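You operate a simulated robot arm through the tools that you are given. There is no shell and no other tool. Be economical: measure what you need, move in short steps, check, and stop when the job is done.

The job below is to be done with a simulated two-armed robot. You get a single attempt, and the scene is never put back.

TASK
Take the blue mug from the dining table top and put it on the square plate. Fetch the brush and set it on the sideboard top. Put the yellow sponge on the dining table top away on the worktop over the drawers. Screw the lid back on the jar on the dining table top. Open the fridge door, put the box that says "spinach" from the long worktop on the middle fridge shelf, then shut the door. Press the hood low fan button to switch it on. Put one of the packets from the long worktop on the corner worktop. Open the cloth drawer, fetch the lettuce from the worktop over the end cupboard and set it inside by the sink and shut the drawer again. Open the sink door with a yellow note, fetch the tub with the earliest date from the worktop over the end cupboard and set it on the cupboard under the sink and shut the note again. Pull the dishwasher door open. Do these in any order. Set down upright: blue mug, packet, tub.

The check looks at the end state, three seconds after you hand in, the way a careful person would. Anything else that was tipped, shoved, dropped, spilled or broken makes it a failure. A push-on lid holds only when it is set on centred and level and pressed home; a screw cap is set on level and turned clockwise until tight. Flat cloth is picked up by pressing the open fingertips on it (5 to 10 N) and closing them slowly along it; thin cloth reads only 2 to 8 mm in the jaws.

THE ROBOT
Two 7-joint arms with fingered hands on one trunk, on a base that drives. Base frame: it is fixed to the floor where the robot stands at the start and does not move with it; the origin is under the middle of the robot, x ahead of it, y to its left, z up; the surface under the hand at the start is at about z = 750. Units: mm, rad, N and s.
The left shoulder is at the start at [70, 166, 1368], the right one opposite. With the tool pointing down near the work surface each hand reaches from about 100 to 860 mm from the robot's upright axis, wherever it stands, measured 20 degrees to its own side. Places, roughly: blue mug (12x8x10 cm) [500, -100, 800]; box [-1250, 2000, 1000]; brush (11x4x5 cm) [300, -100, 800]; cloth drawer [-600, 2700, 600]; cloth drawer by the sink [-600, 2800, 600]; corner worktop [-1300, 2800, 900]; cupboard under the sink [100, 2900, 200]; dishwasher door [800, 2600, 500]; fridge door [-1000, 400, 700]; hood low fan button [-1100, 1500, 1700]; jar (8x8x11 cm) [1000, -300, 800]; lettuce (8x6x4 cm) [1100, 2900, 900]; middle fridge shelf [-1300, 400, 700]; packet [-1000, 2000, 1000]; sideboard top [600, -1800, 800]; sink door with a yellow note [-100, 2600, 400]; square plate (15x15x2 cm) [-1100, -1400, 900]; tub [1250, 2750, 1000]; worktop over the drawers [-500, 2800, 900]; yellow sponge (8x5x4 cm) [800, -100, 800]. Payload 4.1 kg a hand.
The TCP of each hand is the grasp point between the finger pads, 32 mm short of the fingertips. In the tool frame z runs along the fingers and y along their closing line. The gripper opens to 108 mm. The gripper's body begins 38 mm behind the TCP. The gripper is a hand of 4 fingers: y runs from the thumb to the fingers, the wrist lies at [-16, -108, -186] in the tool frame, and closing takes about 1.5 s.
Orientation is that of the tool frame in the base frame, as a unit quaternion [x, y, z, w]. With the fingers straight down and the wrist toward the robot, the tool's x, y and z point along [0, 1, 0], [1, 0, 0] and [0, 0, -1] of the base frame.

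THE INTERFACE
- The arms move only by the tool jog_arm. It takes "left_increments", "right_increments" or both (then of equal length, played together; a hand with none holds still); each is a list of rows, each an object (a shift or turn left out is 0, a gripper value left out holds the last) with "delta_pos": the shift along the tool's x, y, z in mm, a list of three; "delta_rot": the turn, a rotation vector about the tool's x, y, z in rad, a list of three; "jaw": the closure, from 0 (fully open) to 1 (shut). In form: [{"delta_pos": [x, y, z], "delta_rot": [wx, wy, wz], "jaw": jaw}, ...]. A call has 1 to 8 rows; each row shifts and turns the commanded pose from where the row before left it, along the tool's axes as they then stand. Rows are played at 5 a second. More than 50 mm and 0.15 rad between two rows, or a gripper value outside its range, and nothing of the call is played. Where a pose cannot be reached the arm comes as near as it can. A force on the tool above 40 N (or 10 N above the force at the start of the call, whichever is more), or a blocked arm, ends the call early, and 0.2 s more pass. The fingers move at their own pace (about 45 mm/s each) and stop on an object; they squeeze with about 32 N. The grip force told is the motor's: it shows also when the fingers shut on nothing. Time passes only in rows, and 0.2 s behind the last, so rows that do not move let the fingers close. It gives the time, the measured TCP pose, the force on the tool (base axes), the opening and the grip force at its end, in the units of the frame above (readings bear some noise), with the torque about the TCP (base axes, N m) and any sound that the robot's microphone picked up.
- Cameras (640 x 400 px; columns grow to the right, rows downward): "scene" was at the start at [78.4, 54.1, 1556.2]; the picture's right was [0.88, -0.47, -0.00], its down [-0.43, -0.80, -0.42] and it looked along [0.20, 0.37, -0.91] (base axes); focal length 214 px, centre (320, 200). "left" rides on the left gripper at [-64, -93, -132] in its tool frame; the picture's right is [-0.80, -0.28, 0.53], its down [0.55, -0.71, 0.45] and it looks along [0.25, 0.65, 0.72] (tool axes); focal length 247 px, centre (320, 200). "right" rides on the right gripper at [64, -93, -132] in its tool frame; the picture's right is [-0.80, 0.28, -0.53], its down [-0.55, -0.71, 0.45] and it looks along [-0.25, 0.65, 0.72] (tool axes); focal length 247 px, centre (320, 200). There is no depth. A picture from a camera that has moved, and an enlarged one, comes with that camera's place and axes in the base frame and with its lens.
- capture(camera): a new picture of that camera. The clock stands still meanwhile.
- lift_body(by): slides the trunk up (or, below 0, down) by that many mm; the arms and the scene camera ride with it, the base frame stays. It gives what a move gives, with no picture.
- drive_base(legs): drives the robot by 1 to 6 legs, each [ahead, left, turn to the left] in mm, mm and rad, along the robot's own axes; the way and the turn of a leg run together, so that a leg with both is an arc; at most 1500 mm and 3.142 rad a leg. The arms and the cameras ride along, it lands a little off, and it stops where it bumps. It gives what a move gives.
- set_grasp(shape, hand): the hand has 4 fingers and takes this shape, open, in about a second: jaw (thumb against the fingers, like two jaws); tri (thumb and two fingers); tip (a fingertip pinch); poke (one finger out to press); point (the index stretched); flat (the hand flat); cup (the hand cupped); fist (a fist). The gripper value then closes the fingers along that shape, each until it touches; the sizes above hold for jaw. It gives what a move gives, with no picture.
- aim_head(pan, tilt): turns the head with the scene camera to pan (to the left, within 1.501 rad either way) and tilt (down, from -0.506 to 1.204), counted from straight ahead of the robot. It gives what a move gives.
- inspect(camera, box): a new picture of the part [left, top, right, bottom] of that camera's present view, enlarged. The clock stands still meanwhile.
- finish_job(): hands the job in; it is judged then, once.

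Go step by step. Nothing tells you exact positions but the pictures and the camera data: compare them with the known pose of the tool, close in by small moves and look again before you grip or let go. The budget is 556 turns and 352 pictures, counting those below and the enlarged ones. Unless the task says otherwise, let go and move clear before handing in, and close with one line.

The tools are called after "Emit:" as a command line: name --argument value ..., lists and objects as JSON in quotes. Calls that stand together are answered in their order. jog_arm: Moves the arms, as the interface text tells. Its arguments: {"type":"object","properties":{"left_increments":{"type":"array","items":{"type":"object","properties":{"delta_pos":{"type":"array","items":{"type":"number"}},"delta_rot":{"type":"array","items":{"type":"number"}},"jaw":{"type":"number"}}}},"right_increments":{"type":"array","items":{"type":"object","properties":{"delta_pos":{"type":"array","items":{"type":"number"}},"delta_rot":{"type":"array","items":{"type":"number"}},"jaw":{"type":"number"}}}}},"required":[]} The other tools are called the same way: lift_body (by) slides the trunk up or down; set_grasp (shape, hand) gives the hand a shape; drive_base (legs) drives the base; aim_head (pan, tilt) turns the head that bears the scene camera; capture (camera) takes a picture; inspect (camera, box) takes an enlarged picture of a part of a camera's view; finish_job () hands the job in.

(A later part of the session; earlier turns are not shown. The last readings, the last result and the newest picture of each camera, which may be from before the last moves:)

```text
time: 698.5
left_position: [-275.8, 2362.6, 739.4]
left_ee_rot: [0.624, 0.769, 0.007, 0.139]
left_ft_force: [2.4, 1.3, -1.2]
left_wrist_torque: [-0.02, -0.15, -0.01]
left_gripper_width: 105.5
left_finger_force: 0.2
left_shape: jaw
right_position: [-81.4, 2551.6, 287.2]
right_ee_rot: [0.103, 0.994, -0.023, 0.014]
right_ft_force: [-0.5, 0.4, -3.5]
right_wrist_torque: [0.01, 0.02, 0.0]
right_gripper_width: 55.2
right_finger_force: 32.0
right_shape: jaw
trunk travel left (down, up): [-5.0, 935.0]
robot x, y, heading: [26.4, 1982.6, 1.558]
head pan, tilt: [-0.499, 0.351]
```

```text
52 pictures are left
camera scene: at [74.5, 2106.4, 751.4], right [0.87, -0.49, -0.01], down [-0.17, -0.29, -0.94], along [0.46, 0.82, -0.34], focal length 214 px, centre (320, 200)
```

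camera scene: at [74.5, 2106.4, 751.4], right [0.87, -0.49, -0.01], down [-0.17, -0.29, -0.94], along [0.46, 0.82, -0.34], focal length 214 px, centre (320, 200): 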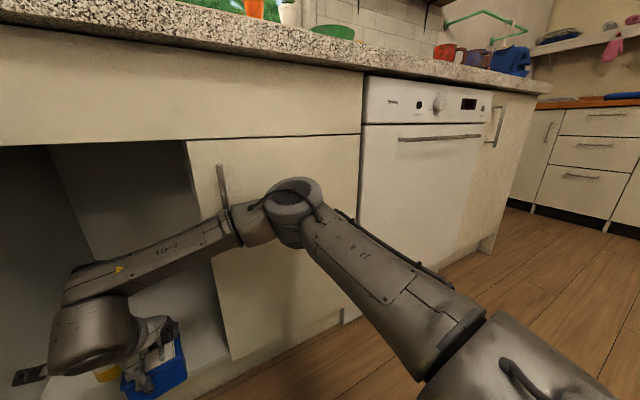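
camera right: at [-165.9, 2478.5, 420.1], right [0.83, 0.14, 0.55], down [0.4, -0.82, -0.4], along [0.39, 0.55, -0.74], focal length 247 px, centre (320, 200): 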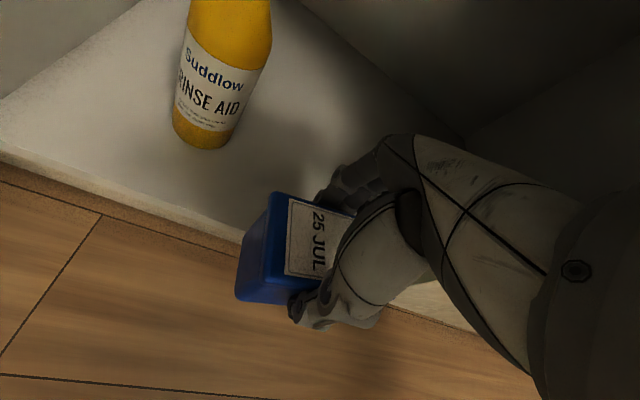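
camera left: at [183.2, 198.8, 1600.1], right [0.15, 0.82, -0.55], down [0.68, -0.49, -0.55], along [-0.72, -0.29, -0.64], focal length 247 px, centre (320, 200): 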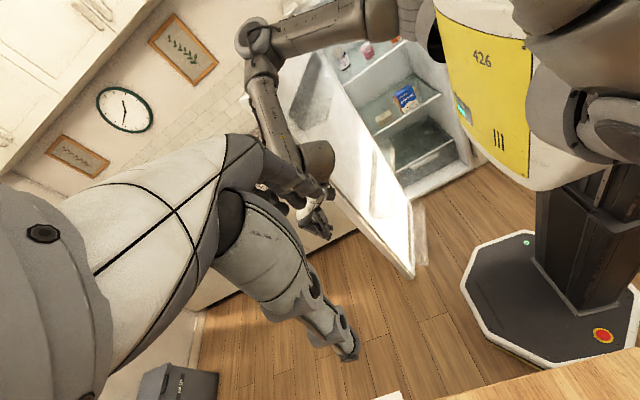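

The bent elbow hits the other door. I back the base off so that the arm is more stretched, then reach in with the arm.

Emit:
drive_base --legs '[[-190, 0, 0]]'

Emit:
jog_arm --right_increments '[{"delta_pos": [8, 40, 0]}, {"delta_pos": [8, 40, 0]}, {"delta_pos": [8, 40, 0]}, {"delta_pos": [8, 40, 0]}, {"delta_pos": [8, 40, 0]}, {"delta_pos": [5, 30, 0]}, {}]'

Emit:
capture --camera "right"

```text
time: 700.1
left_position: [-281.3, 2187.5, 734.2]
left_ee_rot: [0.623, 0.769, 0.002, 0.144]
left_ft_force: [0.8, -0.7, -0.3]
left_wrist_torque: [0.0, 0.03, -0.01]
left_gripper_width: 107.6
left_finger_force: 0.0
left_shape: jaw
right_position: [-87.4, 2370.6, 278.7]
right_ee_rot: [0.103, 0.994, -0.028, 0.016]
right_ft_force: [0.8, -1.1, -2.5]
right_wrist_torque: [0.02, 0.03, 0.02]
right_gripper_width: 55.2
right_finger_force: 31.7
right_shape: jaw
trunk travel left (down, up): [-5.0, 935.0]
robot x, y, heading: [24.4, 1801.6, 1.552]
head pan, tilt: [-0.499, 0.351]
```

```text
time: 701.7
left_position: [-281.6, 2187.5, 734.5]
left_ee_rot: [0.622, 0.77, 0.003, 0.144]
left_ft_force: [-0.9, -0.1, 0.2]
left_wrist_torque: [0.03, -0.06, 0.0]
left_gripper_width: 107.7
left_finger_force: 0.1
left_shape: jaw
right_position: [-84.3, 2605.2, 262.7]
right_ee_rot: [0.101, 0.994, -0.029, 0.015]
right_ft_force: [-0.5, 0.4, -2.2]
right_wrist_torque: [0.02, -0.02, 0.02]
right_gripper_width: 54.8
right_finger_force: 31.8
right_shape: jaw
trunk travel left (down, up): [-5.0, 935.0]
robot x, y, heading: [23.2, 1803.2, 1.559]
head pan, tilt: [-0.499, 0.351]
```

```text
51 pictures are left
camera right: at [-168.5, 2535.3, 396.1], right [0.82, 0.15, 0.55], down [0.41, -0.83, -0.39], along [0.39, 0.54, -0.74], focal length 247 px, centre (320, 200)
```

right: 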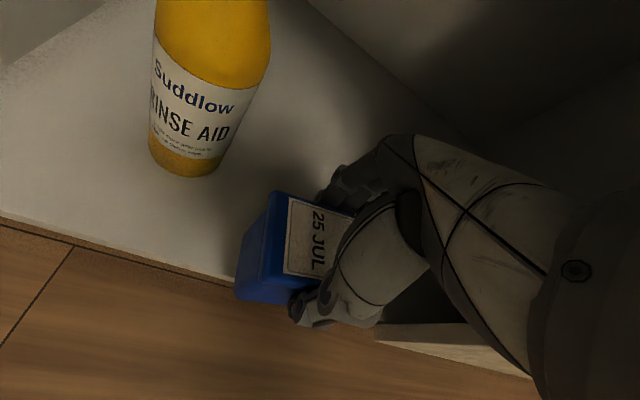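

Emit:
jog_arm --right_increments '[{"delta_pos": [-12, 0, -10], "delta_rot": [-0.055, 0.036, 0]}, {"delta_pos": [-12, 12, 0]}, {"delta_pos": [0, 15, 0]}, {"delta_pos": [0, 10, 0]}, {}]'

Emit:
capture --camera "right"

```text
time: 702.9
left_position: [-281.1, 2186.6, 734.3]
left_ee_rot: [0.622, 0.769, 0.002, 0.145]
left_ft_force: [-0.6, -1.2, 0.5]
left_wrist_torque: [0.01, -0.02, 0.02]
left_gripper_width: 108.0
left_finger_force: 0.0
left_shape: jaw
right_position: [-52.9, 2635.4, 274.5]
right_ee_rot: [0.102, 0.995, 0.001, 0.001]
right_ft_force: [-0.2, 0.3, -2.7]
right_wrist_torque: [0.02, -0.02, 0.03]
right_gripper_width: 54.9
right_finger_force: 32.3
right_shape: jaw
trunk travel left (down, up): [-5.0, 935.0]
robot x, y, heading: [25.8, 1799.2, 1.557]
head pan, tilt: [-0.499, 0.351]
```

```text
50 pictures are left
camera right: at [-134.3, 2558.0, 405.4], right [0.84, 0.12, 0.53], down [0.4, -0.8, -0.45], along [0.38, 0.59, -0.72], focal length 247 px, centre (320, 200)
```

right: 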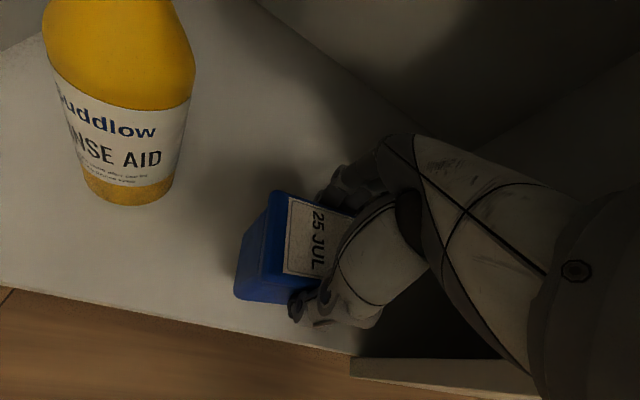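

The tub is over the cupboard floor, clear of the bottle. I lower until contact.

Emit:
jog_arm --right_increments '[{"delta_pos": [0, 0, 10]}, {"delta_pos": [0, 0, 5]}, {"delta_pos": [0, 0, 4]}, {"delta_pos": [0, 0, 3]}, {}]'

```text
time: 704.1
left_position: [-282.5, 2187.0, 734.8]
left_ee_rot: [0.622, 0.77, 0.002, 0.143]
left_ft_force: [0.3, -0.1, 0.3]
left_wrist_torque: [-0.02, 0.01, 0.02]
left_gripper_width: 107.8
left_finger_force: 0.1
left_shape: jaw
right_position: [-55.4, 2634.5, 252.6]
right_ee_rot: [0.099, 0.995, -0.001, 0.001]
right_ft_force: [0.2, -0.1, -3.7]
right_wrist_torque: [0.03, 0.02, 0.03]
right_gripper_width: 54.6
right_finger_force: 32.0
right_shape: jaw
right hand out of reach, approached as far as the arm can: row 3
trunk travel left (down, up): [-5.0, 935.0]
robot x, y, heading: [25.4, 1799.4, 1.557]
head pan, tilt: [-0.499, 0.351]
```

Emit:
jog_arm --right_increments '[{"delta_pos": [0, 0, 4]}, {"delta_pos": [0, 0, 4]}, {"delta_pos": [0, 0, 4]}, {"delta_pos": [0, 0, 4]}, {}]'

```text
time: 705.3
left_position: [-283.0, 2187.4, 734.6]
left_ee_rot: [0.622, 0.77, 0.002, 0.144]
left_ft_force: [0.6, -0.1, 0.1]
left_wrist_torque: [0.01, 0.0, 0.01]
left_gripper_width: 107.8
left_finger_force: 0.1
left_shape: jaw
right_position: [-52.4, 2635.3, 240.0]
right_ee_rot: [0.102, 0.995, 0.001, 0.0]
right_ft_force: [0.5, -0.4, -2.7]
right_wrist_torque: [0.01, 0.01, 0.02]
right_gripper_width: 54.8
right_finger_force: 31.8
right_shape: jaw
right hand out of reach, approached as far as the arm can: row 2
trunk travel left (down, up): [-5.0, 935.0]
robot x, y, heading: [25.0, 1800.9, 1.553]
head pan, tilt: [-0.499, 0.351]
```

Emit:
jog_arm --right_increments '[{"delta_pos": [0, 0, 4]}, {"delta_pos": [0, 0, 4]}, {"delta_pos": [0, 0, 4]}, {"delta_pos": [0, 0, 4]}, {"delta_pos": [0, 0, 4]}, {}]'

Emit:
capture --camera "right"

```text
time: 706.5
left_position: [-280.4, 2184.6, 736.0]
left_ee_rot: [0.623, 0.769, 0.004, 0.143]
left_ft_force: [0.5, 0.1, 0.0]
left_wrist_torque: [-0.01, 0.01, -0.04]
left_gripper_width: 107.5
left_finger_force: 0.1
left_shape: jaw
right_position: [-51.7, 2635.5, 235.5]
right_ee_rot: [0.1, 0.995, 0.009, -0.001]
right_ft_force: [1.7, -3.0, 24.1]
right_wrist_torque: [-0.33, -0.03, 0.1]
right_gripper_width: 55.5
right_finger_force: 32.0
right_shape: jaw
right hand out of reach, approached as far as the arm can: row 2
trunk travel left (down, up): [-5.0, 935.0]
robot x, y, heading: [22.1, 1798.3, 1.555]
head pan, tilt: [-0.499, 0.351]
stopped in row 6 (right hand): the force on the tool passed its limit at 41 N (the readings are from after the stop); the commanded pose is now the measured one
```

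```text
49 pictures are left
camera right: at [-133.5, 2554.1, 364.9], right [0.84, 0.11, 0.53], down [0.4, -0.79, -0.46], along [0.37, 0.6, -0.71], focal length 247 px, centre (320, 200)
```

right: 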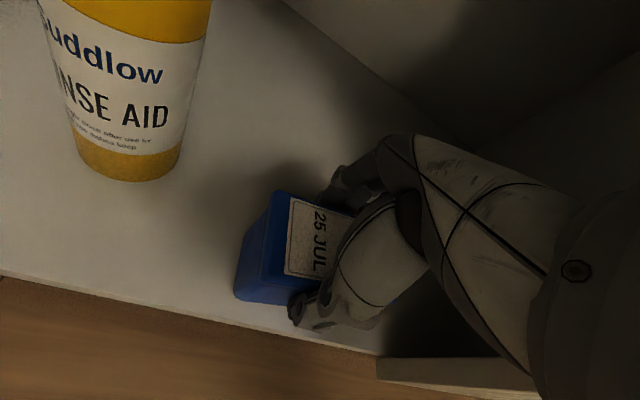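

Contact. I release, rise above the tub and retreat.

Emit:
jog_arm --right_increments '[{"delta_pos": [0, 0, -3]}, {"jaw": 0.35}, {"jaw": 0.2}, {"jaw": 0.1}, {}, {"delta_pos": [0, 0, -20]}, {"delta_pos": [0, 0, -30]}, {"delta_pos": [0, 0, -30]}]'

Emit:
capture --camera "right"

```text
time: 708.3
left_position: [-280.7, 2186.0, 735.0]
left_ee_rot: [0.622, 0.77, 0.004, 0.144]
left_ft_force: [0.9, 0.2, 1.1]
left_wrist_torque: [0.01, -0.01, -0.02]
left_gripper_width: 108.0
left_finger_force: 0.1
left_shape: jaw
right_position: [-54.1, 2631.1, 312.8]
right_ee_rot: [0.1, 0.995, 0.005, 0.0]
right_ft_force: [-0.2, -0.4, -1.3]
right_wrist_torque: [0.0, 0.03, 0.0]
right_gripper_width: 97.3
right_finger_force: 0.1
right_shape: jaw
trunk travel left (down, up): [-5.0, 935.0]
robot x, y, heading: [25.3, 1799.6, 1.559]
head pan, tilt: [-0.499, 0.351]
```

```text
48 pictures are left
camera right: at [-133.5, 2551.6, 443.1], right [0.84, 0.11, 0.53], down [0.4, -0.8, -0.45], along [0.37, 0.59, -0.71], focal length 247 px, centre (320, 200)
```

right: 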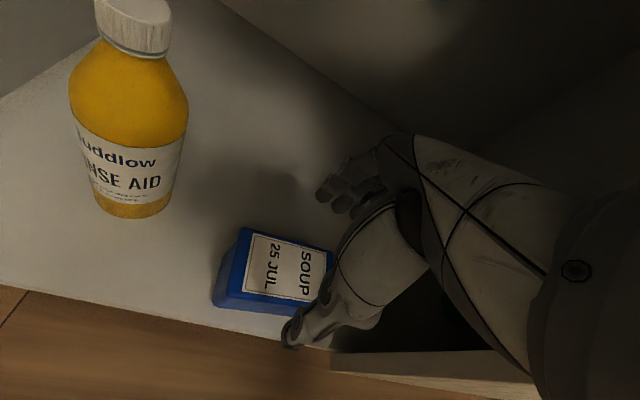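

The SOUP tub stands upright in the cupboard. I retract, back off and go around the open door to push it shut from its outer side.

Emit:
jog_arm --right_increments '[{"delta_pos": [0, -40, 0]}, {"delta_pos": [0, -40, 0]}, {"delta_pos": [0, -40, 0]}, {"delta_pos": [0, -40, -15]}, {"delta_pos": [0, -40, -25]}, {"delta_pos": [0, 0, -45], "jaw": 1}, {"delta_pos": [0, 0, -45]}, {}]'

Emit:
drive_base --legs '[[-250, 0, 0], [0, 520, 0]]'

Emit:
lift_body --by 120

Emit:
aim_head --pan -0.3 --tilt 0.3

Emit:
capture --camera "scene"

```text
time: 710.1
left_position: [-281.0, 2185.5, 734.1]
left_ee_rot: [0.622, 0.77, 0.003, 0.144]
left_ft_force: [0.3, -0.2, 0.3]
left_wrist_torque: [-0.01, 0.0, 0.02]
left_gripper_width: 107.6
left_finger_force: 0.0
left_shape: jaw
right_position: [-92.7, 2434.4, 438.8]
right_ee_rot: [0.1, 0.995, 0.005, -0.001]
right_ft_force: [-0.5, 0.1, 0.0]
right_wrist_torque: [0.04, 0.0, -0.02]
right_gripper_width: 26.8
right_finger_force: 0.2
right_shape: jaw
trunk travel left (down, up): [-5.0, 935.0]
robot x, y, heading: [22.3, 1799.1, 1.551]
head pan, tilt: [-0.499, 0.351]
```

```text
time: 713.3
left_position: [-517.2, 1938.2, 735.1]
left_ee_rot: [0.62, 0.771, 0.002, 0.145]
left_ft_force: [-0.1, 0.0, 0.9]
left_wrist_torque: [0.02, -0.03, 0.01]
left_gripper_width: 107.8
left_finger_force: 0.1
left_shape: jaw
right_position: [-319.9, 2188.0, 436.4]
right_ee_rot: [0.108, 0.994, 0.002, 0.011]
right_ft_force: [11.2, -9.3, 3.7]
right_wrist_torque: [0.52, 0.86, 0.48]
right_gripper_width: 0.0
right_finger_force: 31.8
right_shape: jaw
trunk travel left (down, up): [-5.0, 935.0]
robot x, y, heading: [-212.0, 1554.2, 1.559]
head pan, tilt: [-0.499, 0.351]
stopped in leg 2: the force on the tool passed its limit at 175 N (the readings are from after the stop); the commanded pose is now the measured one
```

```text
time: 714.8
left_position: [-517.9, 1939.5, 854.6]
left_ee_rot: [0.62, 0.771, 0.002, 0.145]
left_ft_force: [-0.2, -0.7, 1.0]
left_wrist_torque: [0.0, 0.0, 0.01]
left_gripper_width: 107.7
left_finger_force: 0.1
left_shape: jaw
right_position: [-319.2, 2187.3, 557.2]
right_ee_rot: [0.108, 0.994, 0.001, 0.009]
right_ft_force: [17.5, -0.7, -10.4]
right_wrist_torque: [0.24, 0.93, 0.36]
right_gripper_width: 0.0
right_finger_force: 31.8
right_shape: jaw
trunk travel left (down, up): [-125.0, 815.0]
robot x, y, heading: [-213.2, 1556.1, 1.565]
head pan, tilt: [-0.499, 0.351]
```

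```text
time: 715.6
left_position: [-517.2, 1940.2, 855.3]
left_ee_rot: [0.619, 0.772, 0.002, 0.145]
left_ft_force: [0.5, -0.4, 0.5]
left_wrist_torque: [-0.03, 0.02, -0.02]
left_gripper_width: 107.5
left_finger_force: 0.1
left_shape: jaw
right_position: [-319.3, 2188.3, 557.1]
right_ee_rot: [0.108, 0.994, 0.0, 0.01]
right_ft_force: [18.1, -1.0, -8.1]
right_wrist_torque: [0.17, 0.99, 0.39]
right_gripper_width: 0.0
right_finger_force: 31.7
right_shape: jaw
trunk travel left (down, up): [-125.0, 815.0]
robot x, y, heading: [-210.6, 1554.1, 1.557]
head pan, tilt: [-0.3, 0.3]
```

```text
47 pictures are left
camera scene: at [-180.9, 1693.8, 874.5], right [0.95, -0.31, 0.0], down [-0.09, -0.28, -0.95], along [0.29, 0.91, -0.3], focal length 214 px, centre (320, 200)
```

scene: 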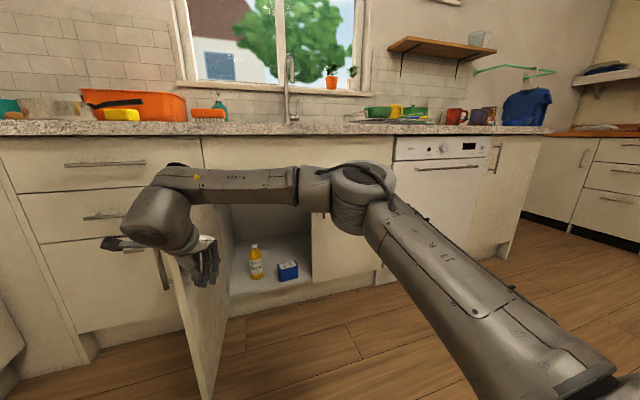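

The fist bumped the door's inner side; nothing was upset. I back further away before passing the door end.

Emit:
drive_base --legs '[[0, -50, 0], [-170, 0, 0], [0, 330, 0]]'

Emit:
aim_head --pan 0 --tilt 0.3

Emit:
capture --camera "scene"

```text
time: 719.4
left_position: [-811.4, 1765.9, 852.9]
left_ee_rot: [0.618, 0.772, 0.004, 0.145]
left_ft_force: [-0.1, -0.3, 0.0]
left_wrist_torque: [0.02, -0.01, -0.02]
left_gripper_width: 108.1
left_finger_force: 0.1
left_shape: jaw
right_position: [-615.5, 2015.8, 556.6]
right_ee_rot: [0.106, 0.994, 0.001, 0.011]
right_ft_force: [-0.1, -0.1, -0.2]
right_wrist_torque: [-0.03, -0.01, 0.01]
right_gripper_width: 0.0
right_finger_force: 32.2
right_shape: jaw
trunk travel left (down, up): [-125.0, 815.0]
robot x, y, heading: [-500.4, 1382.1, 1.566]
head pan, tilt: [-0.3, 0.3]
```

```text
time: 720.2
left_position: [-811.8, 1766.4, 854.4]
left_ee_rot: [0.618, 0.772, 0.003, 0.145]
left_ft_force: [-0.1, 0.4, 0.6]
left_wrist_torque: [0.03, 0.02, -0.01]
left_gripper_width: 108.0
left_finger_force: 0.0
left_shape: jaw
right_position: [-614.5, 2016.2, 556.9]
right_ee_rot: [0.105, 0.994, 0.001, 0.011]
right_ft_force: [0.0, 0.2, -0.1]
right_wrist_torque: [0.0, 0.03, 0.04]
right_gripper_width: 0.0
right_finger_force: 32.0
right_shape: jaw
trunk travel left (down, up): [-125.0, 815.0]
robot x, y, heading: [-504.5, 1383.6, 1.559]
head pan, tilt: [0.0, 0.3]
```

```text
46 pictures are left
camera scene: at [-502.4, 1526.0, 874.6], right [1.0, -0.01, 0.0], down [0.0, -0.3, -0.96], along [0.01, 0.96, -0.3], focal length 214 px, centre (320, 200)
```

scene: 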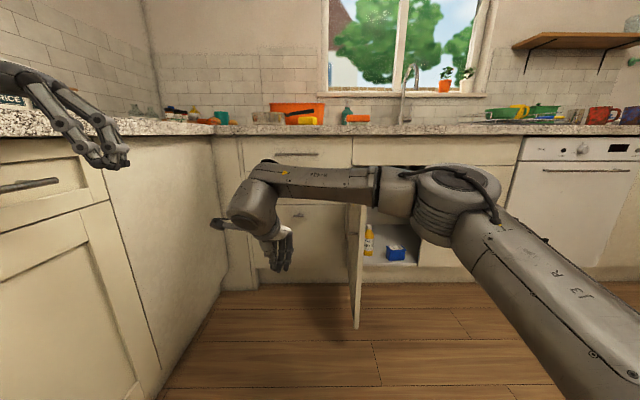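

I raise the trunk so that the forearm passes above the door, move up beside it and push it toward closed.

Emit:
lift_body --by 110

Emit:
drive_base --legs '[[270, 0, 0]]'

Emit:
drive_base --legs '[[0, -240, 0], [20, -100, 0]]'

Emit:
capture --camera "scene"

```text
time: 721.6
left_position: [-812.2, 1765.3, 963.9]
left_ee_rot: [0.619, 0.772, 0.004, 0.146]
left_ft_force: [0.6, 0.1, 0.1]
left_wrist_torque: [-0.02, -0.01, 0.02]
left_gripper_width: 107.7
left_finger_force: 0.1
left_shape: jaw
right_position: [-615.4, 2015.9, 667.1]
right_ee_rot: [0.106, 0.994, 0.001, 0.011]
right_ft_force: [-0.5, -0.2, -0.5]
right_wrist_torque: [0.0, -0.02, -0.01]
right_gripper_width: 0.0
right_finger_force: 32.1
right_shape: jaw
trunk travel left (down, up): [-235.0, 705.0]
robot x, y, heading: [-504.8, 1383.0, 1.563]
head pan, tilt: [0.0, 0.3]
```

```text
time: 723.5
left_position: [-806.0, 2035.8, 963.3]
left_ee_rot: [0.622, 0.77, 0.002, 0.146]
left_ft_force: [-0.4, 0.4, -0.8]
left_wrist_torque: [-0.02, 0.0, 0.02]
left_gripper_width: 107.9
left_finger_force: 0.0
left_shape: jaw
right_position: [-607.9, 2284.7, 666.7]
right_ee_rot: [0.11, 0.994, 0.0, 0.011]
right_ft_force: [0.0, -0.5, -0.4]
right_wrist_torque: [0.0, 0.03, 0.01]
right_gripper_width: 0.0
right_finger_force: 31.9
right_shape: jaw
trunk travel left (down, up): [-235.0, 705.0]
robot x, y, heading: [-500.5, 1649.9, 1.559]
head pan, tilt: [0.0, 0.3]
```

```text
time: 726.0
left_position: [-468.5, 2050.8, 964.5]
left_ee_rot: [0.624, 0.768, 0.001, 0.144]
left_ft_force: [0.2, 0.9, 0.8]
left_wrist_torque: [-0.01, 0.04, 0.03]
left_gripper_width: 107.6
left_finger_force: 0.1
left_shape: jaw
right_position: [-267.5, 2297.7, 666.8]
right_ee_rot: [0.112, 0.994, 0.001, 0.01]
right_ft_force: [0.0, 0.8, 0.3]
right_wrist_torque: [-0.01, 0.01, -0.03]
right_gripper_width: 0.0
right_finger_force: 32.2
right_shape: jaw
trunk travel left (down, up): [-235.0, 705.0]
robot x, y, heading: [-160.5, 1664.7, 1.55]
head pan, tilt: [0.0, 0.3]
```

```text
45 pictures are left
camera scene: at [-161.5, 1806.8, 984.6], right [1.0, -0.02, 0.0], down [-0.01, -0.3, -0.96], along [0.02, 0.95, -0.3], focal length 214 px, centre (320, 200)
```

scene: 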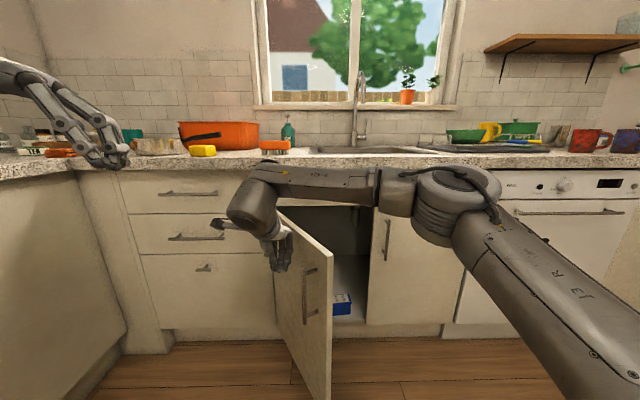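

The door is swinging closed. I continue pushing right and forward.

Emit:
drive_base --legs '[[50, -100, 0], [80, -60, 0]]'

Emit:
drive_base --legs '[[80, -10, 0]]'

Emit:
capture --camera "scene"

```text
time: 728.0
left_position: [-308.5, 2176.1, 964.9]
left_ee_rot: [0.622, 0.77, 0.001, 0.144]
left_ft_force: [0.3, 0.2, -0.8]
left_wrist_torque: [-0.03, 0.0, 0.01]
left_gripper_width: 108.1
left_finger_force: 0.1
left_shape: jaw
right_position: [-109.1, 2422.5, 665.5]
right_ee_rot: [0.111, 0.994, 0.0, 0.011]
right_ft_force: [-0.3, -0.4, 0.4]
right_wrist_torque: [0.0, 0.02, -0.02]
right_gripper_width: 0.0
right_finger_force: 31.7
right_shape: jaw
trunk travel left (down, up): [-235.0, 705.0]
robot x, y, heading: [-1.4, 1784.9, 1.549]
head pan, tilt: [0.0, 0.3]
```

```text
time: 729.0
left_position: [-297.8, 2253.9, 963.1]
left_ee_rot: [0.623, 0.769, 0.002, 0.145]
left_ft_force: [-0.2, 0.1, 0.5]
left_wrist_torque: [-0.04, -0.03, -0.01]
left_gripper_width: 107.6
left_finger_force: 0.0
left_shape: jaw
right_position: [-96.0, 2501.8, 665.4]
right_ee_rot: [0.11, 0.994, 0.001, 0.01]
right_ft_force: [-0.3, 0.1, -1.2]
right_wrist_torque: [-0.03, -0.01, 0.0]
right_gripper_width: 0.0
right_finger_force: 31.8
right_shape: jaw
trunk travel left (down, up): [-235.0, 705.0]
robot x, y, heading: [8.8, 1867.3, 1.549]
head pan, tilt: [0.0, 0.3]
```

```text
44 pictures are left
camera scene: at [9.9, 2010.8, 984.4], right [1.0, -0.02, 0.0], down [-0.01, -0.3, -0.95], along [0.02, 0.95, -0.3], focal length 214 px, centre (320, 200)
```

scene: 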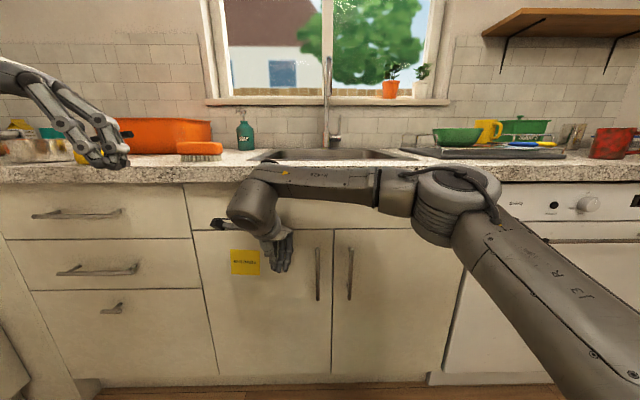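

Emit:
drive_base --legs '[[25, 0, 0]]'

Emit:
drive_base --legs '[[-200, 0, 0]]'

Emit:
inspect --camera "scene" --box '[60, 170, 500, 390]'

```text
time: 729.9
left_position: [-296.9, 2276.6, 964.5]
left_ee_rot: [0.623, 0.769, 0.001, 0.145]
left_ft_force: [0.8, -0.4, 0.2]
left_wrist_torque: [0.01, -0.02, -0.03]
left_gripper_width: 107.6
left_finger_force: 0.1
left_shape: jaw
right_position: [-98.0, 2523.3, 666.1]
right_ee_rot: [0.109, 0.994, -0.002, 0.011]
right_ft_force: [-0.1, -0.2, 0.6]
right_wrist_torque: [0.0, 0.04, 0.02]
right_gripper_width: 0.0
right_finger_force: 32.1
right_shape: jaw
trunk travel left (down, up): [-235.0, 705.0]
robot x, y, heading: [7.7, 1888.7, 1.55]
head pan, tilt: [0.0, 0.3]
stopped in leg 1: the force on the tool passed its limit at 51 N (the readings are from after the stop); the commanded pose is now the measured one
```

```text
time: 731.5
left_position: [-300.6, 2072.4, 964.2]
left_ee_rot: [0.623, 0.769, 0.002, 0.145]
left_ft_force: [0.6, -0.3, 0.9]
left_wrist_torque: [0.04, 0.01, 0.01]
left_gripper_width: 107.7
left_finger_force: 0.0
left_shape: jaw
right_position: [-100.8, 2317.5, 666.9]
right_ee_rot: [0.11, 0.994, -0.001, 0.012]
right_ft_force: [-0.5, 0.4, 0.1]
right_wrist_torque: [-0.01, -0.01, 0.02]
right_gripper_width: 0.0
right_finger_force: 32.2
right_shape: jaw
trunk travel left (down, up): [-235.0, 705.0]
robot x, y, heading: [5.3, 1688.9, 1.553]
head pan, tilt: [0.0, 0.3]
```

```text
1.45 times, centred on (280, 280) of scene
camera zoom: at [6.6, 1829.4, 984.8], right [1.0, -0.02, 0.0], down [-0.01, -0.29, -0.96], along [0.02, 0.96, -0.29], focal length 312 px, centre (378, 84)
```

zoom: 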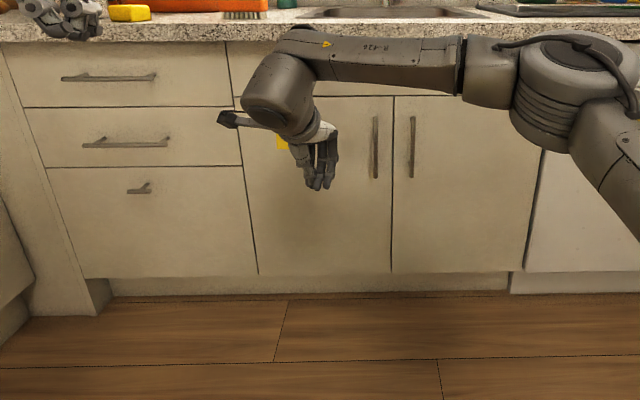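

Sink door and drawers are shut. Finally the dishwasher: its handle bar is at about z 707, x 545–950. I drive there and pitch the hand forward as with the drawer.

Emit:
drive_base --legs '[[0, -850, 0.018]]'

Emit:
lift_body --by 85

Emit:
jog_arm --right_increments '[{"delta_rot": [0, 0, -0.11], "jaw": 0.4}, {"delta_rot": [0, 0, -0.11]}, {"delta_rot": [-0.14, 0, 0]}, {"delta_rot": [-0.14, 0, 0]}, {"delta_rot": [-0.14, 0, 0]}, {"delta_rot": [-0.14, 0, 0]}, {"delta_rot": [-0.14, 0, 0]}, {"delta_rot": [-0.14, 0, 0]}]'

Emit:
capture --camera "right"

```text
time: 736.1
left_position: [545.6, 2061.6, 963.7]
left_ee_rot: [0.612, 0.777, 0.003, 0.145]
left_ft_force: [0.6, -0.2, 0.2]
left_wrist_torque: [0.01, 0.02, 0.01]
left_gripper_width: 107.9
left_finger_force: 0.0
left_shape: jaw
right_position: [737.8, 2311.1, 666.9]
right_ee_rot: [0.096, 0.995, -0.002, 0.011]
right_ft_force: [-1.0, -0.8, 0.3]
right_wrist_torque: [-0.02, 0.01, -0.01]
right_gripper_width: 0.0
right_finger_force: 31.6
right_shape: jaw
trunk travel left (down, up): [-235.0, 705.0]
robot x, y, heading: [859.7, 1682.0, 1.585]
head pan, tilt: [0.0, 0.3]
```

```text
time: 737.3
left_position: [545.1, 2061.4, 1049.3]
left_ee_rot: [0.612, 0.777, 0.004, 0.146]
left_ft_force: [-0.5, 0.9, -0.7]
left_wrist_torque: [-0.03, -0.02, 0.02]
left_gripper_width: 107.8
left_finger_force: 0.0
left_shape: jaw
right_position: [738.3, 2311.7, 750.8]
right_ee_rot: [0.096, 0.995, -0.002, 0.011]
right_ft_force: [-0.2, -0.2, 0.3]
right_wrist_torque: [-0.02, 0.0, 0.0]
right_gripper_width: 0.0
right_finger_force: 31.9
right_shape: jaw
trunk travel left (down, up): [-320.0, 620.0]
robot x, y, heading: [860.5, 1677.8, 1.578]
head pan, tilt: [0.0, 0.3]
```

```text
time: 739.1
left_position: [545.9, 2060.9, 1048.7]
left_ee_rot: [0.612, 0.777, 0.005, 0.145]
left_ft_force: [1.1, 1.1, 0.4]
left_wrist_torque: [0.0, 0.03, 0.02]
left_gripper_width: 107.8
left_finger_force: 0.2
left_shape: jaw
right_position: [736.9, 2311.5, 751.6]
right_ee_rot: [-0.019, 0.914, 0.406, 0.003]
right_ft_force: [0.3, 0.3, -0.4]
right_wrist_torque: [-0.03, -0.02, -0.01]
right_gripper_width: 64.7
right_finger_force: 0.1
right_shape: jaw
trunk travel left (down, up): [-320.0, 620.0]
robot x, y, heading: [864.5, 1684.5, 1.58]
head pan, tilt: [0.0, 0.3]
```

```text
42 pictures are left
camera right: at [677.9, 2150.1, 770.2], right [0.79, -0.18, 0.58], down [0.57, -0.12, -0.81], along [0.22, 0.98, 0.01], focal length 247 px, centre (320, 200)
```

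right: 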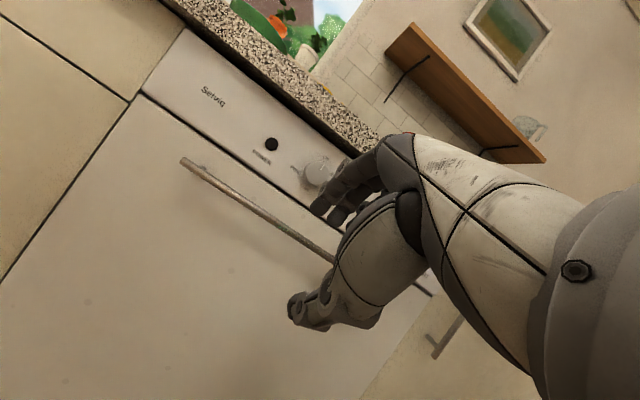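

Emit:
drive_base --legs '[[148, 0, 0]]'

Emit:
jog_arm --right_increments '[{"delta_pos": [0, 3, 20]}, {"delta_pos": [0, 0, 20]}, {"delta_pos": [0, 0, 15]}, {}]'

Emit:
capture --camera "right"

```text
time: 740.5
left_position: [543.5, 2207.7, 1048.4]
left_ee_rot: [0.613, 0.777, 0.002, 0.146]
left_ft_force: [-0.7, 0.1, -0.2]
left_wrist_torque: [0.0, 0.03, 0.03]
left_gripper_width: 107.6
left_finger_force: 0.1
left_shape: jaw
right_position: [736.3, 2459.3, 751.0]
right_ee_rot: [-0.017, 0.914, 0.404, 0.005]
right_ft_force: [0.0, 0.2, -1.2]
right_wrist_torque: [-0.02, -0.01, 0.01]
right_gripper_width: 64.7
right_finger_force: 0.1
right_shape: jaw
trunk travel left (down, up): [-320.0, 620.0]
robot x, y, heading: [860.9, 1825.7, 1.581]
head pan, tilt: [0.0, 0.3]
```

```text
time: 741.5
left_position: [544.6, 2206.8, 1049.9]
left_ee_rot: [0.612, 0.777, 0.004, 0.145]
left_ft_force: [1.2, 0.3, 0.1]
left_wrist_torque: [-0.01, -0.02, 0.0]
left_gripper_width: 107.9
left_finger_force: 0.1
left_shape: jaw
right_position: [734.0, 2501.1, 716.1]
right_ee_rot: [-0.018, 0.915, 0.404, 0.004]
right_ft_force: [-0.5, -6.4, -0.8]
right_wrist_torque: [0.13, -0.02, -0.01]
right_gripper_width: 62.2
right_finger_force: 0.1
right_shape: jaw
trunk travel left (down, up): [-320.0, 620.0]
robot x, y, heading: [857.6, 1830.7, 1.58]
head pan, tilt: [0.0, 0.3]
```

```text
41 pictures are left
camera right: at [675.8, 2338.6, 734.8], right [0.79, -0.18, 0.59], down [0.57, -0.13, -0.81], along [0.22, 0.98, 0.0], focal length 247 px, centre (320, 200)
```

right: 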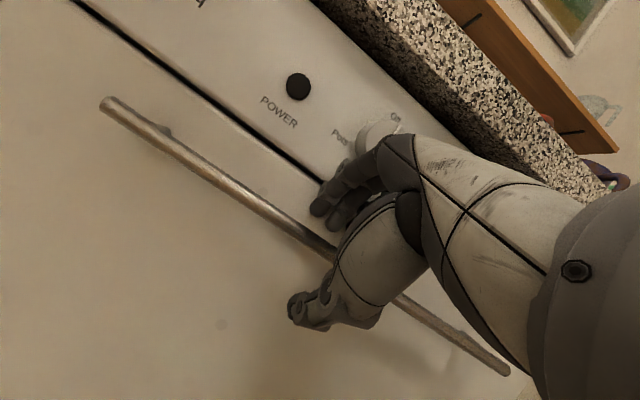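

The bar is in the grasp. I close and pull back and down.

Emit:
jog_arm --right_increments '[{"delta_pos": [0, -1, -3], "jaw": 0.6}, {"jaw": 0.8}, {"jaw": 1}, {}, {}]'

Emit:
drive_base --legs '[[-100, 0, 0]]'

Emit:
capture --camera "right"

```text
time: 742.6
left_position: [543.9, 2207.4, 1048.3]
left_ee_rot: [0.612, 0.778, 0.002, 0.145]
left_ft_force: [-0.1, -0.7, -0.6]
left_wrist_torque: [0.0, 0.01, 0.03]
left_gripper_width: 107.7
left_finger_force: 0.1
left_shape: jaw
right_position: [735.4, 2498.1, 717.4]
right_ee_rot: [-0.017, 0.914, 0.405, 0.004]
right_ft_force: [0.3, 7.2, -3.3]
right_wrist_torque: [0.01, -0.12, 0.05]
right_gripper_width: 5.3
right_finger_force: 32.1
right_shape: jaw
trunk travel left (down, up): [-320.0, 620.0]
robot x, y, heading: [860.0, 1829.1, 1.578]
head pan, tilt: [0.0, 0.3]
```

```text
time: 743.8
left_position: [544.2, 2130.6, 1049.2]
left_ee_rot: [0.611, 0.778, 0.003, 0.145]
left_ft_force: [-0.4, 0.4, -0.1]
left_wrist_torque: [-0.04, 0.02, 0.05]
left_gripper_width: 107.9
left_finger_force: 0.0
left_shape: jaw
right_position: [734.2, 2418.0, 707.5]
right_ee_rot: [-0.022, 0.918, 0.396, 0.006]
right_ft_force: [-2.5, 4.8, -12.0]
right_wrist_torque: [-0.08, -0.08, 0.03]
right_gripper_width: 3.6
right_finger_force: 31.8
right_shape: jaw
trunk travel left (down, up): [-320.0, 620.0]
robot x, y, heading: [861.8, 1751.9, 1.586]
head pan, tilt: [0.0, 0.3]
stopped in leg 1: the force on the tool passed its limit at 42 N (the readings are from after the stop); the commanded pose is now the measured one
```

```text
40 pictures are left
camera right: at [676.3, 2256.8, 729.4], right [0.79, -0.17, 0.59], down [0.58, -0.14, -0.8], along [0.22, 0.98, -0.01], focal length 247 px, centre (320, 200)
```

right: 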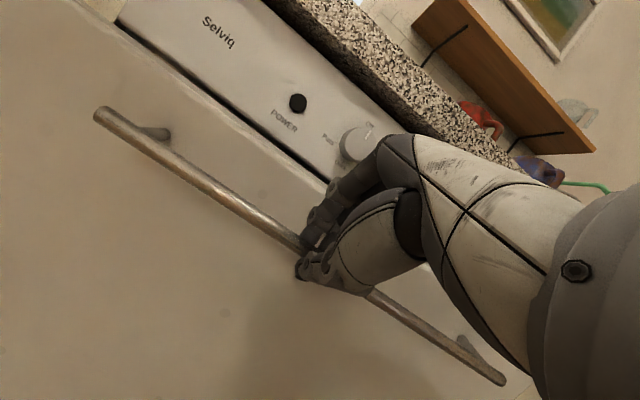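

Emit:
lift_body --by -12

Emit:
drive_base --legs '[[-90, 0, 0]]'

Emit:
lift_body --by -30

Emit:
drive_base --legs '[[-80, 0, 0]]'

Emit:
lift_body --by -45

Emit:
drive_base --legs '[[-80, 0, 0]]'

Emit:
capture --camera "right"

```text
time: 744.4
left_position: [544.5, 2126.4, 1038.2]
left_ee_rot: [0.612, 0.778, 0.004, 0.144]
left_ft_force: [0.7, -0.1, -0.3]
left_wrist_torque: [-0.01, -0.01, 0.01]
left_gripper_width: 107.9
left_finger_force: 0.0
left_shape: jaw
right_position: [735.6, 2417.5, 702.0]
right_ee_rot: [-0.02, 0.916, 0.401, 0.006]
right_ft_force: [-0.4, -1.3, 11.5]
right_wrist_torque: [0.19, -0.13, 0.01]
right_gripper_width: 6.2
right_finger_force: 32.0
right_shape: jaw
trunk travel left (down, up): [-308.0, 632.0]
robot x, y, heading: [861.7, 1747.9, 1.585]
head pan, tilt: [0.0, 0.3]
```

```text
time: 745.4
left_position: [544.1, 2068.7, 1037.2]
left_ee_rot: [0.61, 0.779, 0.003, 0.145]
left_ft_force: [0.5, 0.6, 0.5]
left_wrist_torque: [-0.02, -0.01, 0.0]
left_gripper_width: 107.7
left_finger_force: 0.0
left_shape: jaw
right_position: [735.6, 2355.6, 688.8]
right_ee_rot: [-0.024, 0.92, 0.39, 0.008]
right_ft_force: [-4.4, 5.2, -10.1]
right_wrist_torque: [-0.01, 0.05, 0.02]
right_gripper_width: 3.3
right_finger_force: 31.9
right_shape: jaw
trunk travel left (down, up): [-308.0, 632.0]
robot x, y, heading: [859.0, 1688.7, 1.587]
head pan, tilt: [0.0, 0.3]
stopped in leg 1: the force on the tool passed its limit at 42 N (the readings are from after the stop); the commanded pose is now the measured one
```

```text
time: 746.1
left_position: [545.1, 2065.9, 1007.7]
left_ee_rot: [0.61, 0.779, 0.004, 0.143]
left_ft_force: [0.5, -0.9, 0.1]
left_wrist_torque: [0.02, 0.01, 0.04]
left_gripper_width: 107.6
left_finger_force: 0.1
left_shape: jaw
right_position: [735.7, 2355.2, 660.9]
right_ee_rot: [-0.023, 0.92, 0.391, 0.009]
right_ft_force: [0.9, 4.4, -3.1]
right_wrist_torque: [-0.08, 0.01, 0.09]
right_gripper_width: 4.3
right_finger_force: 31.7
right_shape: jaw
trunk travel left (down, up): [-278.0, 662.0]
robot x, y, heading: [862.9, 1689.2, 1.586]
head pan, tilt: [0.0, 0.3]
```

```text
time: 747.0
left_position: [543.7, 2031.9, 1006.1]
left_ee_rot: [0.61, 0.779, 0.003, 0.146]
left_ft_force: [0.2, 0.7, -1.0]
left_wrist_torque: [-0.03, -0.01, -0.05]
left_gripper_width: 107.5
left_finger_force: 0.0
left_shape: jaw
right_position: [736.5, 2321.0, 651.9]
right_ee_rot: [-0.026, 0.923, 0.383, 0.011]
right_ft_force: [-5.2, 8.3, -13.4]
right_wrist_torque: [-0.1, -0.01, 0.16]
right_gripper_width: 4.4
right_finger_force: 31.7
right_shape: jaw
trunk travel left (down, up): [-278.0, 662.0]
robot x, y, heading: [861.6, 1653.4, 1.589]
head pan, tilt: [0.0, 0.3]
stopped in leg 1: the force on the tool passed its limit at 51 N (the readings are from after the stop); the commanded pose is now the measured one
```

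```text
time: 747.9
left_position: [544.3, 2031.2, 961.7]
left_ee_rot: [0.611, 0.779, 0.004, 0.145]
left_ft_force: [-0.9, -0.6, -0.3]
left_wrist_torque: [0.0, 0.03, -0.01]
left_gripper_width: 107.9
left_finger_force: 0.1
left_shape: jaw
right_position: [737.0, 2319.1, 610.3]
right_ee_rot: [-0.025, 0.923, 0.385, 0.01]
right_ft_force: [0.5, 0.5, 2.3]
right_wrist_torque: [-0.04, 0.01, 0.0]
right_gripper_width: 4.1
right_finger_force: 31.9
right_shape: jaw
trunk travel left (down, up): [-233.0, 707.0]
robot x, y, heading: [864.1, 1658.3, 1.582]
head pan, tilt: [0.0, 0.3]
```

```text
time: 749.1
left_position: [543.6, 1954.4, 962.0]
left_ee_rot: [0.609, 0.779, 0.003, 0.146]
left_ft_force: [0.5, -0.4, 0.9]
left_wrist_torque: [0.0, 0.0, 0.03]
left_gripper_width: 107.9
left_finger_force: 0.0
left_shape: jaw
right_position: [738.5, 2241.6, 598.0]
right_ee_rot: [-0.027, 0.926, 0.377, 0.013]
right_ft_force: [-4.7, 11.0, -16.0]
right_wrist_torque: [-0.14, 0.02, 0.1]
right_gripper_width: 3.9
right_finger_force: 31.6
right_shape: jaw
trunk travel left (down, up): [-233.0, 707.0]
robot x, y, heading: [860.5, 1575.2, 1.584]
head pan, tilt: [0.0, 0.3]
stopped in leg 1: the force on the tool passed its limit at 44 N (the readings are from after the stop); the commanded pose is now the measured one
```

```text
39 pictures are left
camera right: at [680.3, 2080.5, 626.2], right [0.78, -0.14, 0.61], down [0.59, -0.17, -0.79], along [0.21, 0.98, -0.05], focal length 247 px, centre (320, 200)
```

right: 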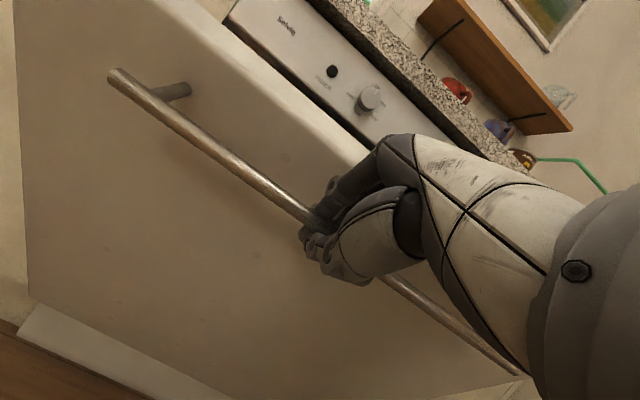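

Emit:
lift_body --by -35

Emit:
drive_base --legs '[[-70, 0, 0]]'

Emit:
lift_body --by -60

Emit:
drive_base --legs '[[-60, 0, 0]]'

Emit:
lift_body --by -60

Emit:
drive_base --legs '[[-50, 0, 0]]'

Emit:
capture --camera "right"

```text
time: 749.9
left_position: [544.6, 1951.6, 928.6]
left_ee_rot: [0.609, 0.78, 0.005, 0.144]
left_ft_force: [-0.3, 0.7, -0.3]
left_wrist_torque: [0.0, 0.02, -0.01]
left_gripper_width: 107.8
left_finger_force: 0.0
left_shape: jaw
right_position: [738.9, 2241.2, 568.2]
right_ee_rot: [-0.028, 0.924, 0.381, 0.012]
right_ft_force: [-0.2, -0.1, -0.4]
right_wrist_torque: [0.02, -0.02, 0.02]
right_gripper_width: 4.2
right_finger_force: 32.0
right_shape: jaw
trunk travel left (down, up): [-198.0, 742.0]
robot x, y, heading: [864.6, 1576.6, 1.587]
head pan, tilt: [0.0, 0.3]
```

```text
time: 750.9
left_position: [543.6, 1906.8, 928.0]
left_ee_rot: [0.61, 0.779, 0.004, 0.145]
left_ft_force: [0.1, 1.0, 0.8]
left_wrist_torque: [-0.01, -0.02, 0.0]
left_gripper_width: 107.6
left_finger_force: 0.1
left_shape: jaw
right_position: [739.8, 2195.1, 561.0]
right_ee_rot: [-0.029, 0.927, 0.374, 0.014]
right_ft_force: [-5.1, 8.2, -10.9]
right_wrist_torque: [-0.15, 0.0, 0.17]
right_gripper_width: 4.2
right_finger_force: 31.9
right_shape: jaw
trunk travel left (down, up): [-198.0, 742.0]
robot x, y, heading: [860.7, 1529.5, 1.589]
head pan, tilt: [0.0, 0.3]
stopped in leg 1: the force on the tool passed its limit at 64 N (the readings are from after the stop); the commanded pose is now the measured one
```

```text
time: 751.9
left_position: [545.4, 1905.9, 868.3]
left_ee_rot: [0.609, 0.78, 0.005, 0.143]
left_ft_force: [-0.3, -0.3, -0.1]
left_wrist_torque: [0.06, 0.03, -0.02]
left_gripper_width: 107.8
left_finger_force: 0.1
left_shape: jaw
right_position: [740.1, 2193.6, 503.0]
right_ee_rot: [-0.029, 0.926, 0.376, 0.014]
right_ft_force: [0.4, 1.2, 0.7]
right_wrist_torque: [0.01, -0.01, 0.01]
right_gripper_width: 4.1
right_finger_force: 31.8
right_shape: jaw
trunk travel left (down, up): [-138.0, 802.0]
robot x, y, heading: [859.9, 1527.9, 1.586]
head pan, tilt: [0.0, 0.3]
```

```text
time: 752.9
left_position: [545.3, 1848.5, 867.3]
left_ee_rot: [0.61, 0.779, 0.004, 0.144]
left_ft_force: [0.5, 0.6, 0.2]
left_wrist_torque: [0.01, 0.02, 0.04]
left_gripper_width: 107.9
left_finger_force: 0.0
left_shape: jaw
right_position: [743.6, 2137.0, 495.7]
right_ee_rot: [-0.029, 0.928, 0.371, 0.015]
right_ft_force: [-3.5, 9.4, -11.9]
right_wrist_torque: [-0.11, -0.02, 0.14]
right_gripper_width: 4.1
right_finger_force: 31.5
right_shape: jaw
trunk travel left (down, up): [-138.0, 802.0]
robot x, y, heading: [864.5, 1469.6, 1.589]
head pan, tilt: [0.0, 0.3]
stopped in leg 1: the force on the tool passed its limit at 44 N (the readings are from after the stop); the commanded pose is now the measured one
```

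```text
time: 753.9
left_position: [546.2, 1847.0, 809.6]
left_ee_rot: [0.61, 0.779, 0.005, 0.144]
left_ft_force: [-1.0, -0.2, 0.5]
left_wrist_torque: [-0.01, 0.04, -0.01]
left_gripper_width: 107.7
left_finger_force: 0.1
left_shape: jaw
right_position: [742.9, 2134.4, 439.0]
right_ee_rot: [-0.029, 0.928, 0.372, 0.015]
right_ft_force: [0.3, 0.7, 0.0]
right_wrist_torque: [0.0, -0.02, 0.0]
right_gripper_width: 4.1
right_finger_force: 32.1
right_shape: jaw
trunk travel left (down, up): [-78.0, 862.0]
robot x, y, heading: [860.5, 1471.3, 1.589]
head pan, tilt: [0.0, 0.3]
```

```text
time: 754.9
left_position: [545.7, 1804.2, 808.1]
left_ee_rot: [0.61, 0.779, 0.004, 0.145]
left_ft_force: [-0.4, -0.3, -0.4]
left_wrist_torque: [-0.01, 0.02, 0.0]
left_gripper_width: 108.0
left_finger_force: 0.1
left_shape: jaw
right_position: [744.7, 2094.2, 435.1]
right_ee_rot: [-0.029, 0.929, 0.369, 0.017]
right_ft_force: [-6.1, 10.5, -9.7]
right_wrist_torque: [0.76, 0.03, 0.06]
right_gripper_width: 4.2
right_finger_force: 32.0
right_shape: jaw
trunk travel left (down, up): [-78.0, 862.0]
robot x, y, heading: [866.2, 1426.5, 1.59]
head pan, tilt: [0.0, 0.3]
stopped in leg 1: the force on the tool passed its limit at 55 N (the readings are from after the stop); the commanded pose is now the measured one
```

```text
38 pictures are left
camera right: at [686.5, 1933.8, 462.7], right [0.77, -0.13, 0.62], down [0.6, -0.18, -0.78], along [0.21, 0.98, -0.06], focal length 247 px, centre (320, 200)
```

right: 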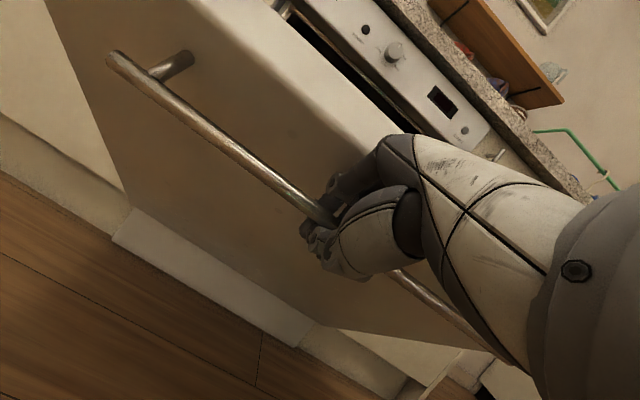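

Emit:
lift_body --by -70

Emit:
drive_base --legs '[[-35, 0, 0]]'

Emit:
jog_arm --right_increments '[{"delta_pos": [0, -20, 10]}, {"delta_pos": [0, -20, 10]}, {"delta_pos": [0, -20, 10]}, {}]'

```text
time: 756.0
left_position: [546.9, 1803.9, 738.9]
left_ee_rot: [0.611, 0.779, 0.005, 0.143]
left_ft_force: [-0.6, -0.5, 0.0]
left_wrist_torque: [-0.01, 0.0, 0.0]
left_gripper_width: 107.8
left_finger_force: 0.1
left_shape: jaw
right_position: [745.0, 2093.2, 365.4]
right_ee_rot: [-0.029, 0.928, 0.371, 0.017]
right_ft_force: [0.6, 0.0, -0.1]
right_wrist_torque: [-0.03, 0.0, 0.0]
right_gripper_width: 4.1
right_finger_force: 31.5
right_shape: jaw
trunk travel left (down, up): [-8.0, 932.0]
robot x, y, heading: [866.7, 1431.6, 1.581]
head pan, tilt: [0.0, 0.3]
```

```text
time: 756.9
left_position: [545.9, 1776.0, 738.6]
left_ee_rot: [0.611, 0.779, 0.005, 0.143]
left_ft_force: [0.5, 1.0, 0.2]
left_wrist_torque: [0.02, 0.02, 0.05]
left_gripper_width: 107.9
left_finger_force: 0.1
left_shape: jaw
right_position: [747.5, 2066.9, 363.9]
right_ee_rot: [-0.028, 0.928, 0.37, 0.018]
right_ft_force: [-4.2, 9.5, -8.3]
right_wrist_torque: [0.86, 0.02, -0.16]
right_gripper_width: 4.7
right_finger_force: 32.1
right_shape: jaw
trunk travel left (down, up): [-8.0, 932.0]
robot x, y, heading: [865.3, 1398.0, 1.592]
head pan, tilt: [0.0, 0.3]
stopped in leg 1: the force on the tool passed its limit at 51 N (the readings are from after the stop); the commanded pose is now the measured one
```

```text
time: 757.9
left_position: [546.0, 1773.0, 740.8]
left_ee_rot: [0.61, 0.779, 0.006, 0.143]
left_ft_force: [-0.2, 0.6, -0.6]
left_wrist_torque: [-0.02, 0.01, 0.01]
left_gripper_width: 107.6
left_finger_force: 0.0
left_shape: jaw
right_position: [748.4, 2043.2, 302.7]
right_ee_rot: [-0.029, 0.928, 0.372, 0.016]
right_ft_force: [-21.7, -12.3, 11.0]
right_wrist_torque: [3.29, -0.57, -0.48]
right_gripper_width: 7.3
right_finger_force: 31.7
right_shape: jaw
trunk travel left (down, up): [-8.0, 932.0]
robot x, y, heading: [863.3, 1395.5, 1.588]
head pan, tilt: [0.0, 0.3]
```

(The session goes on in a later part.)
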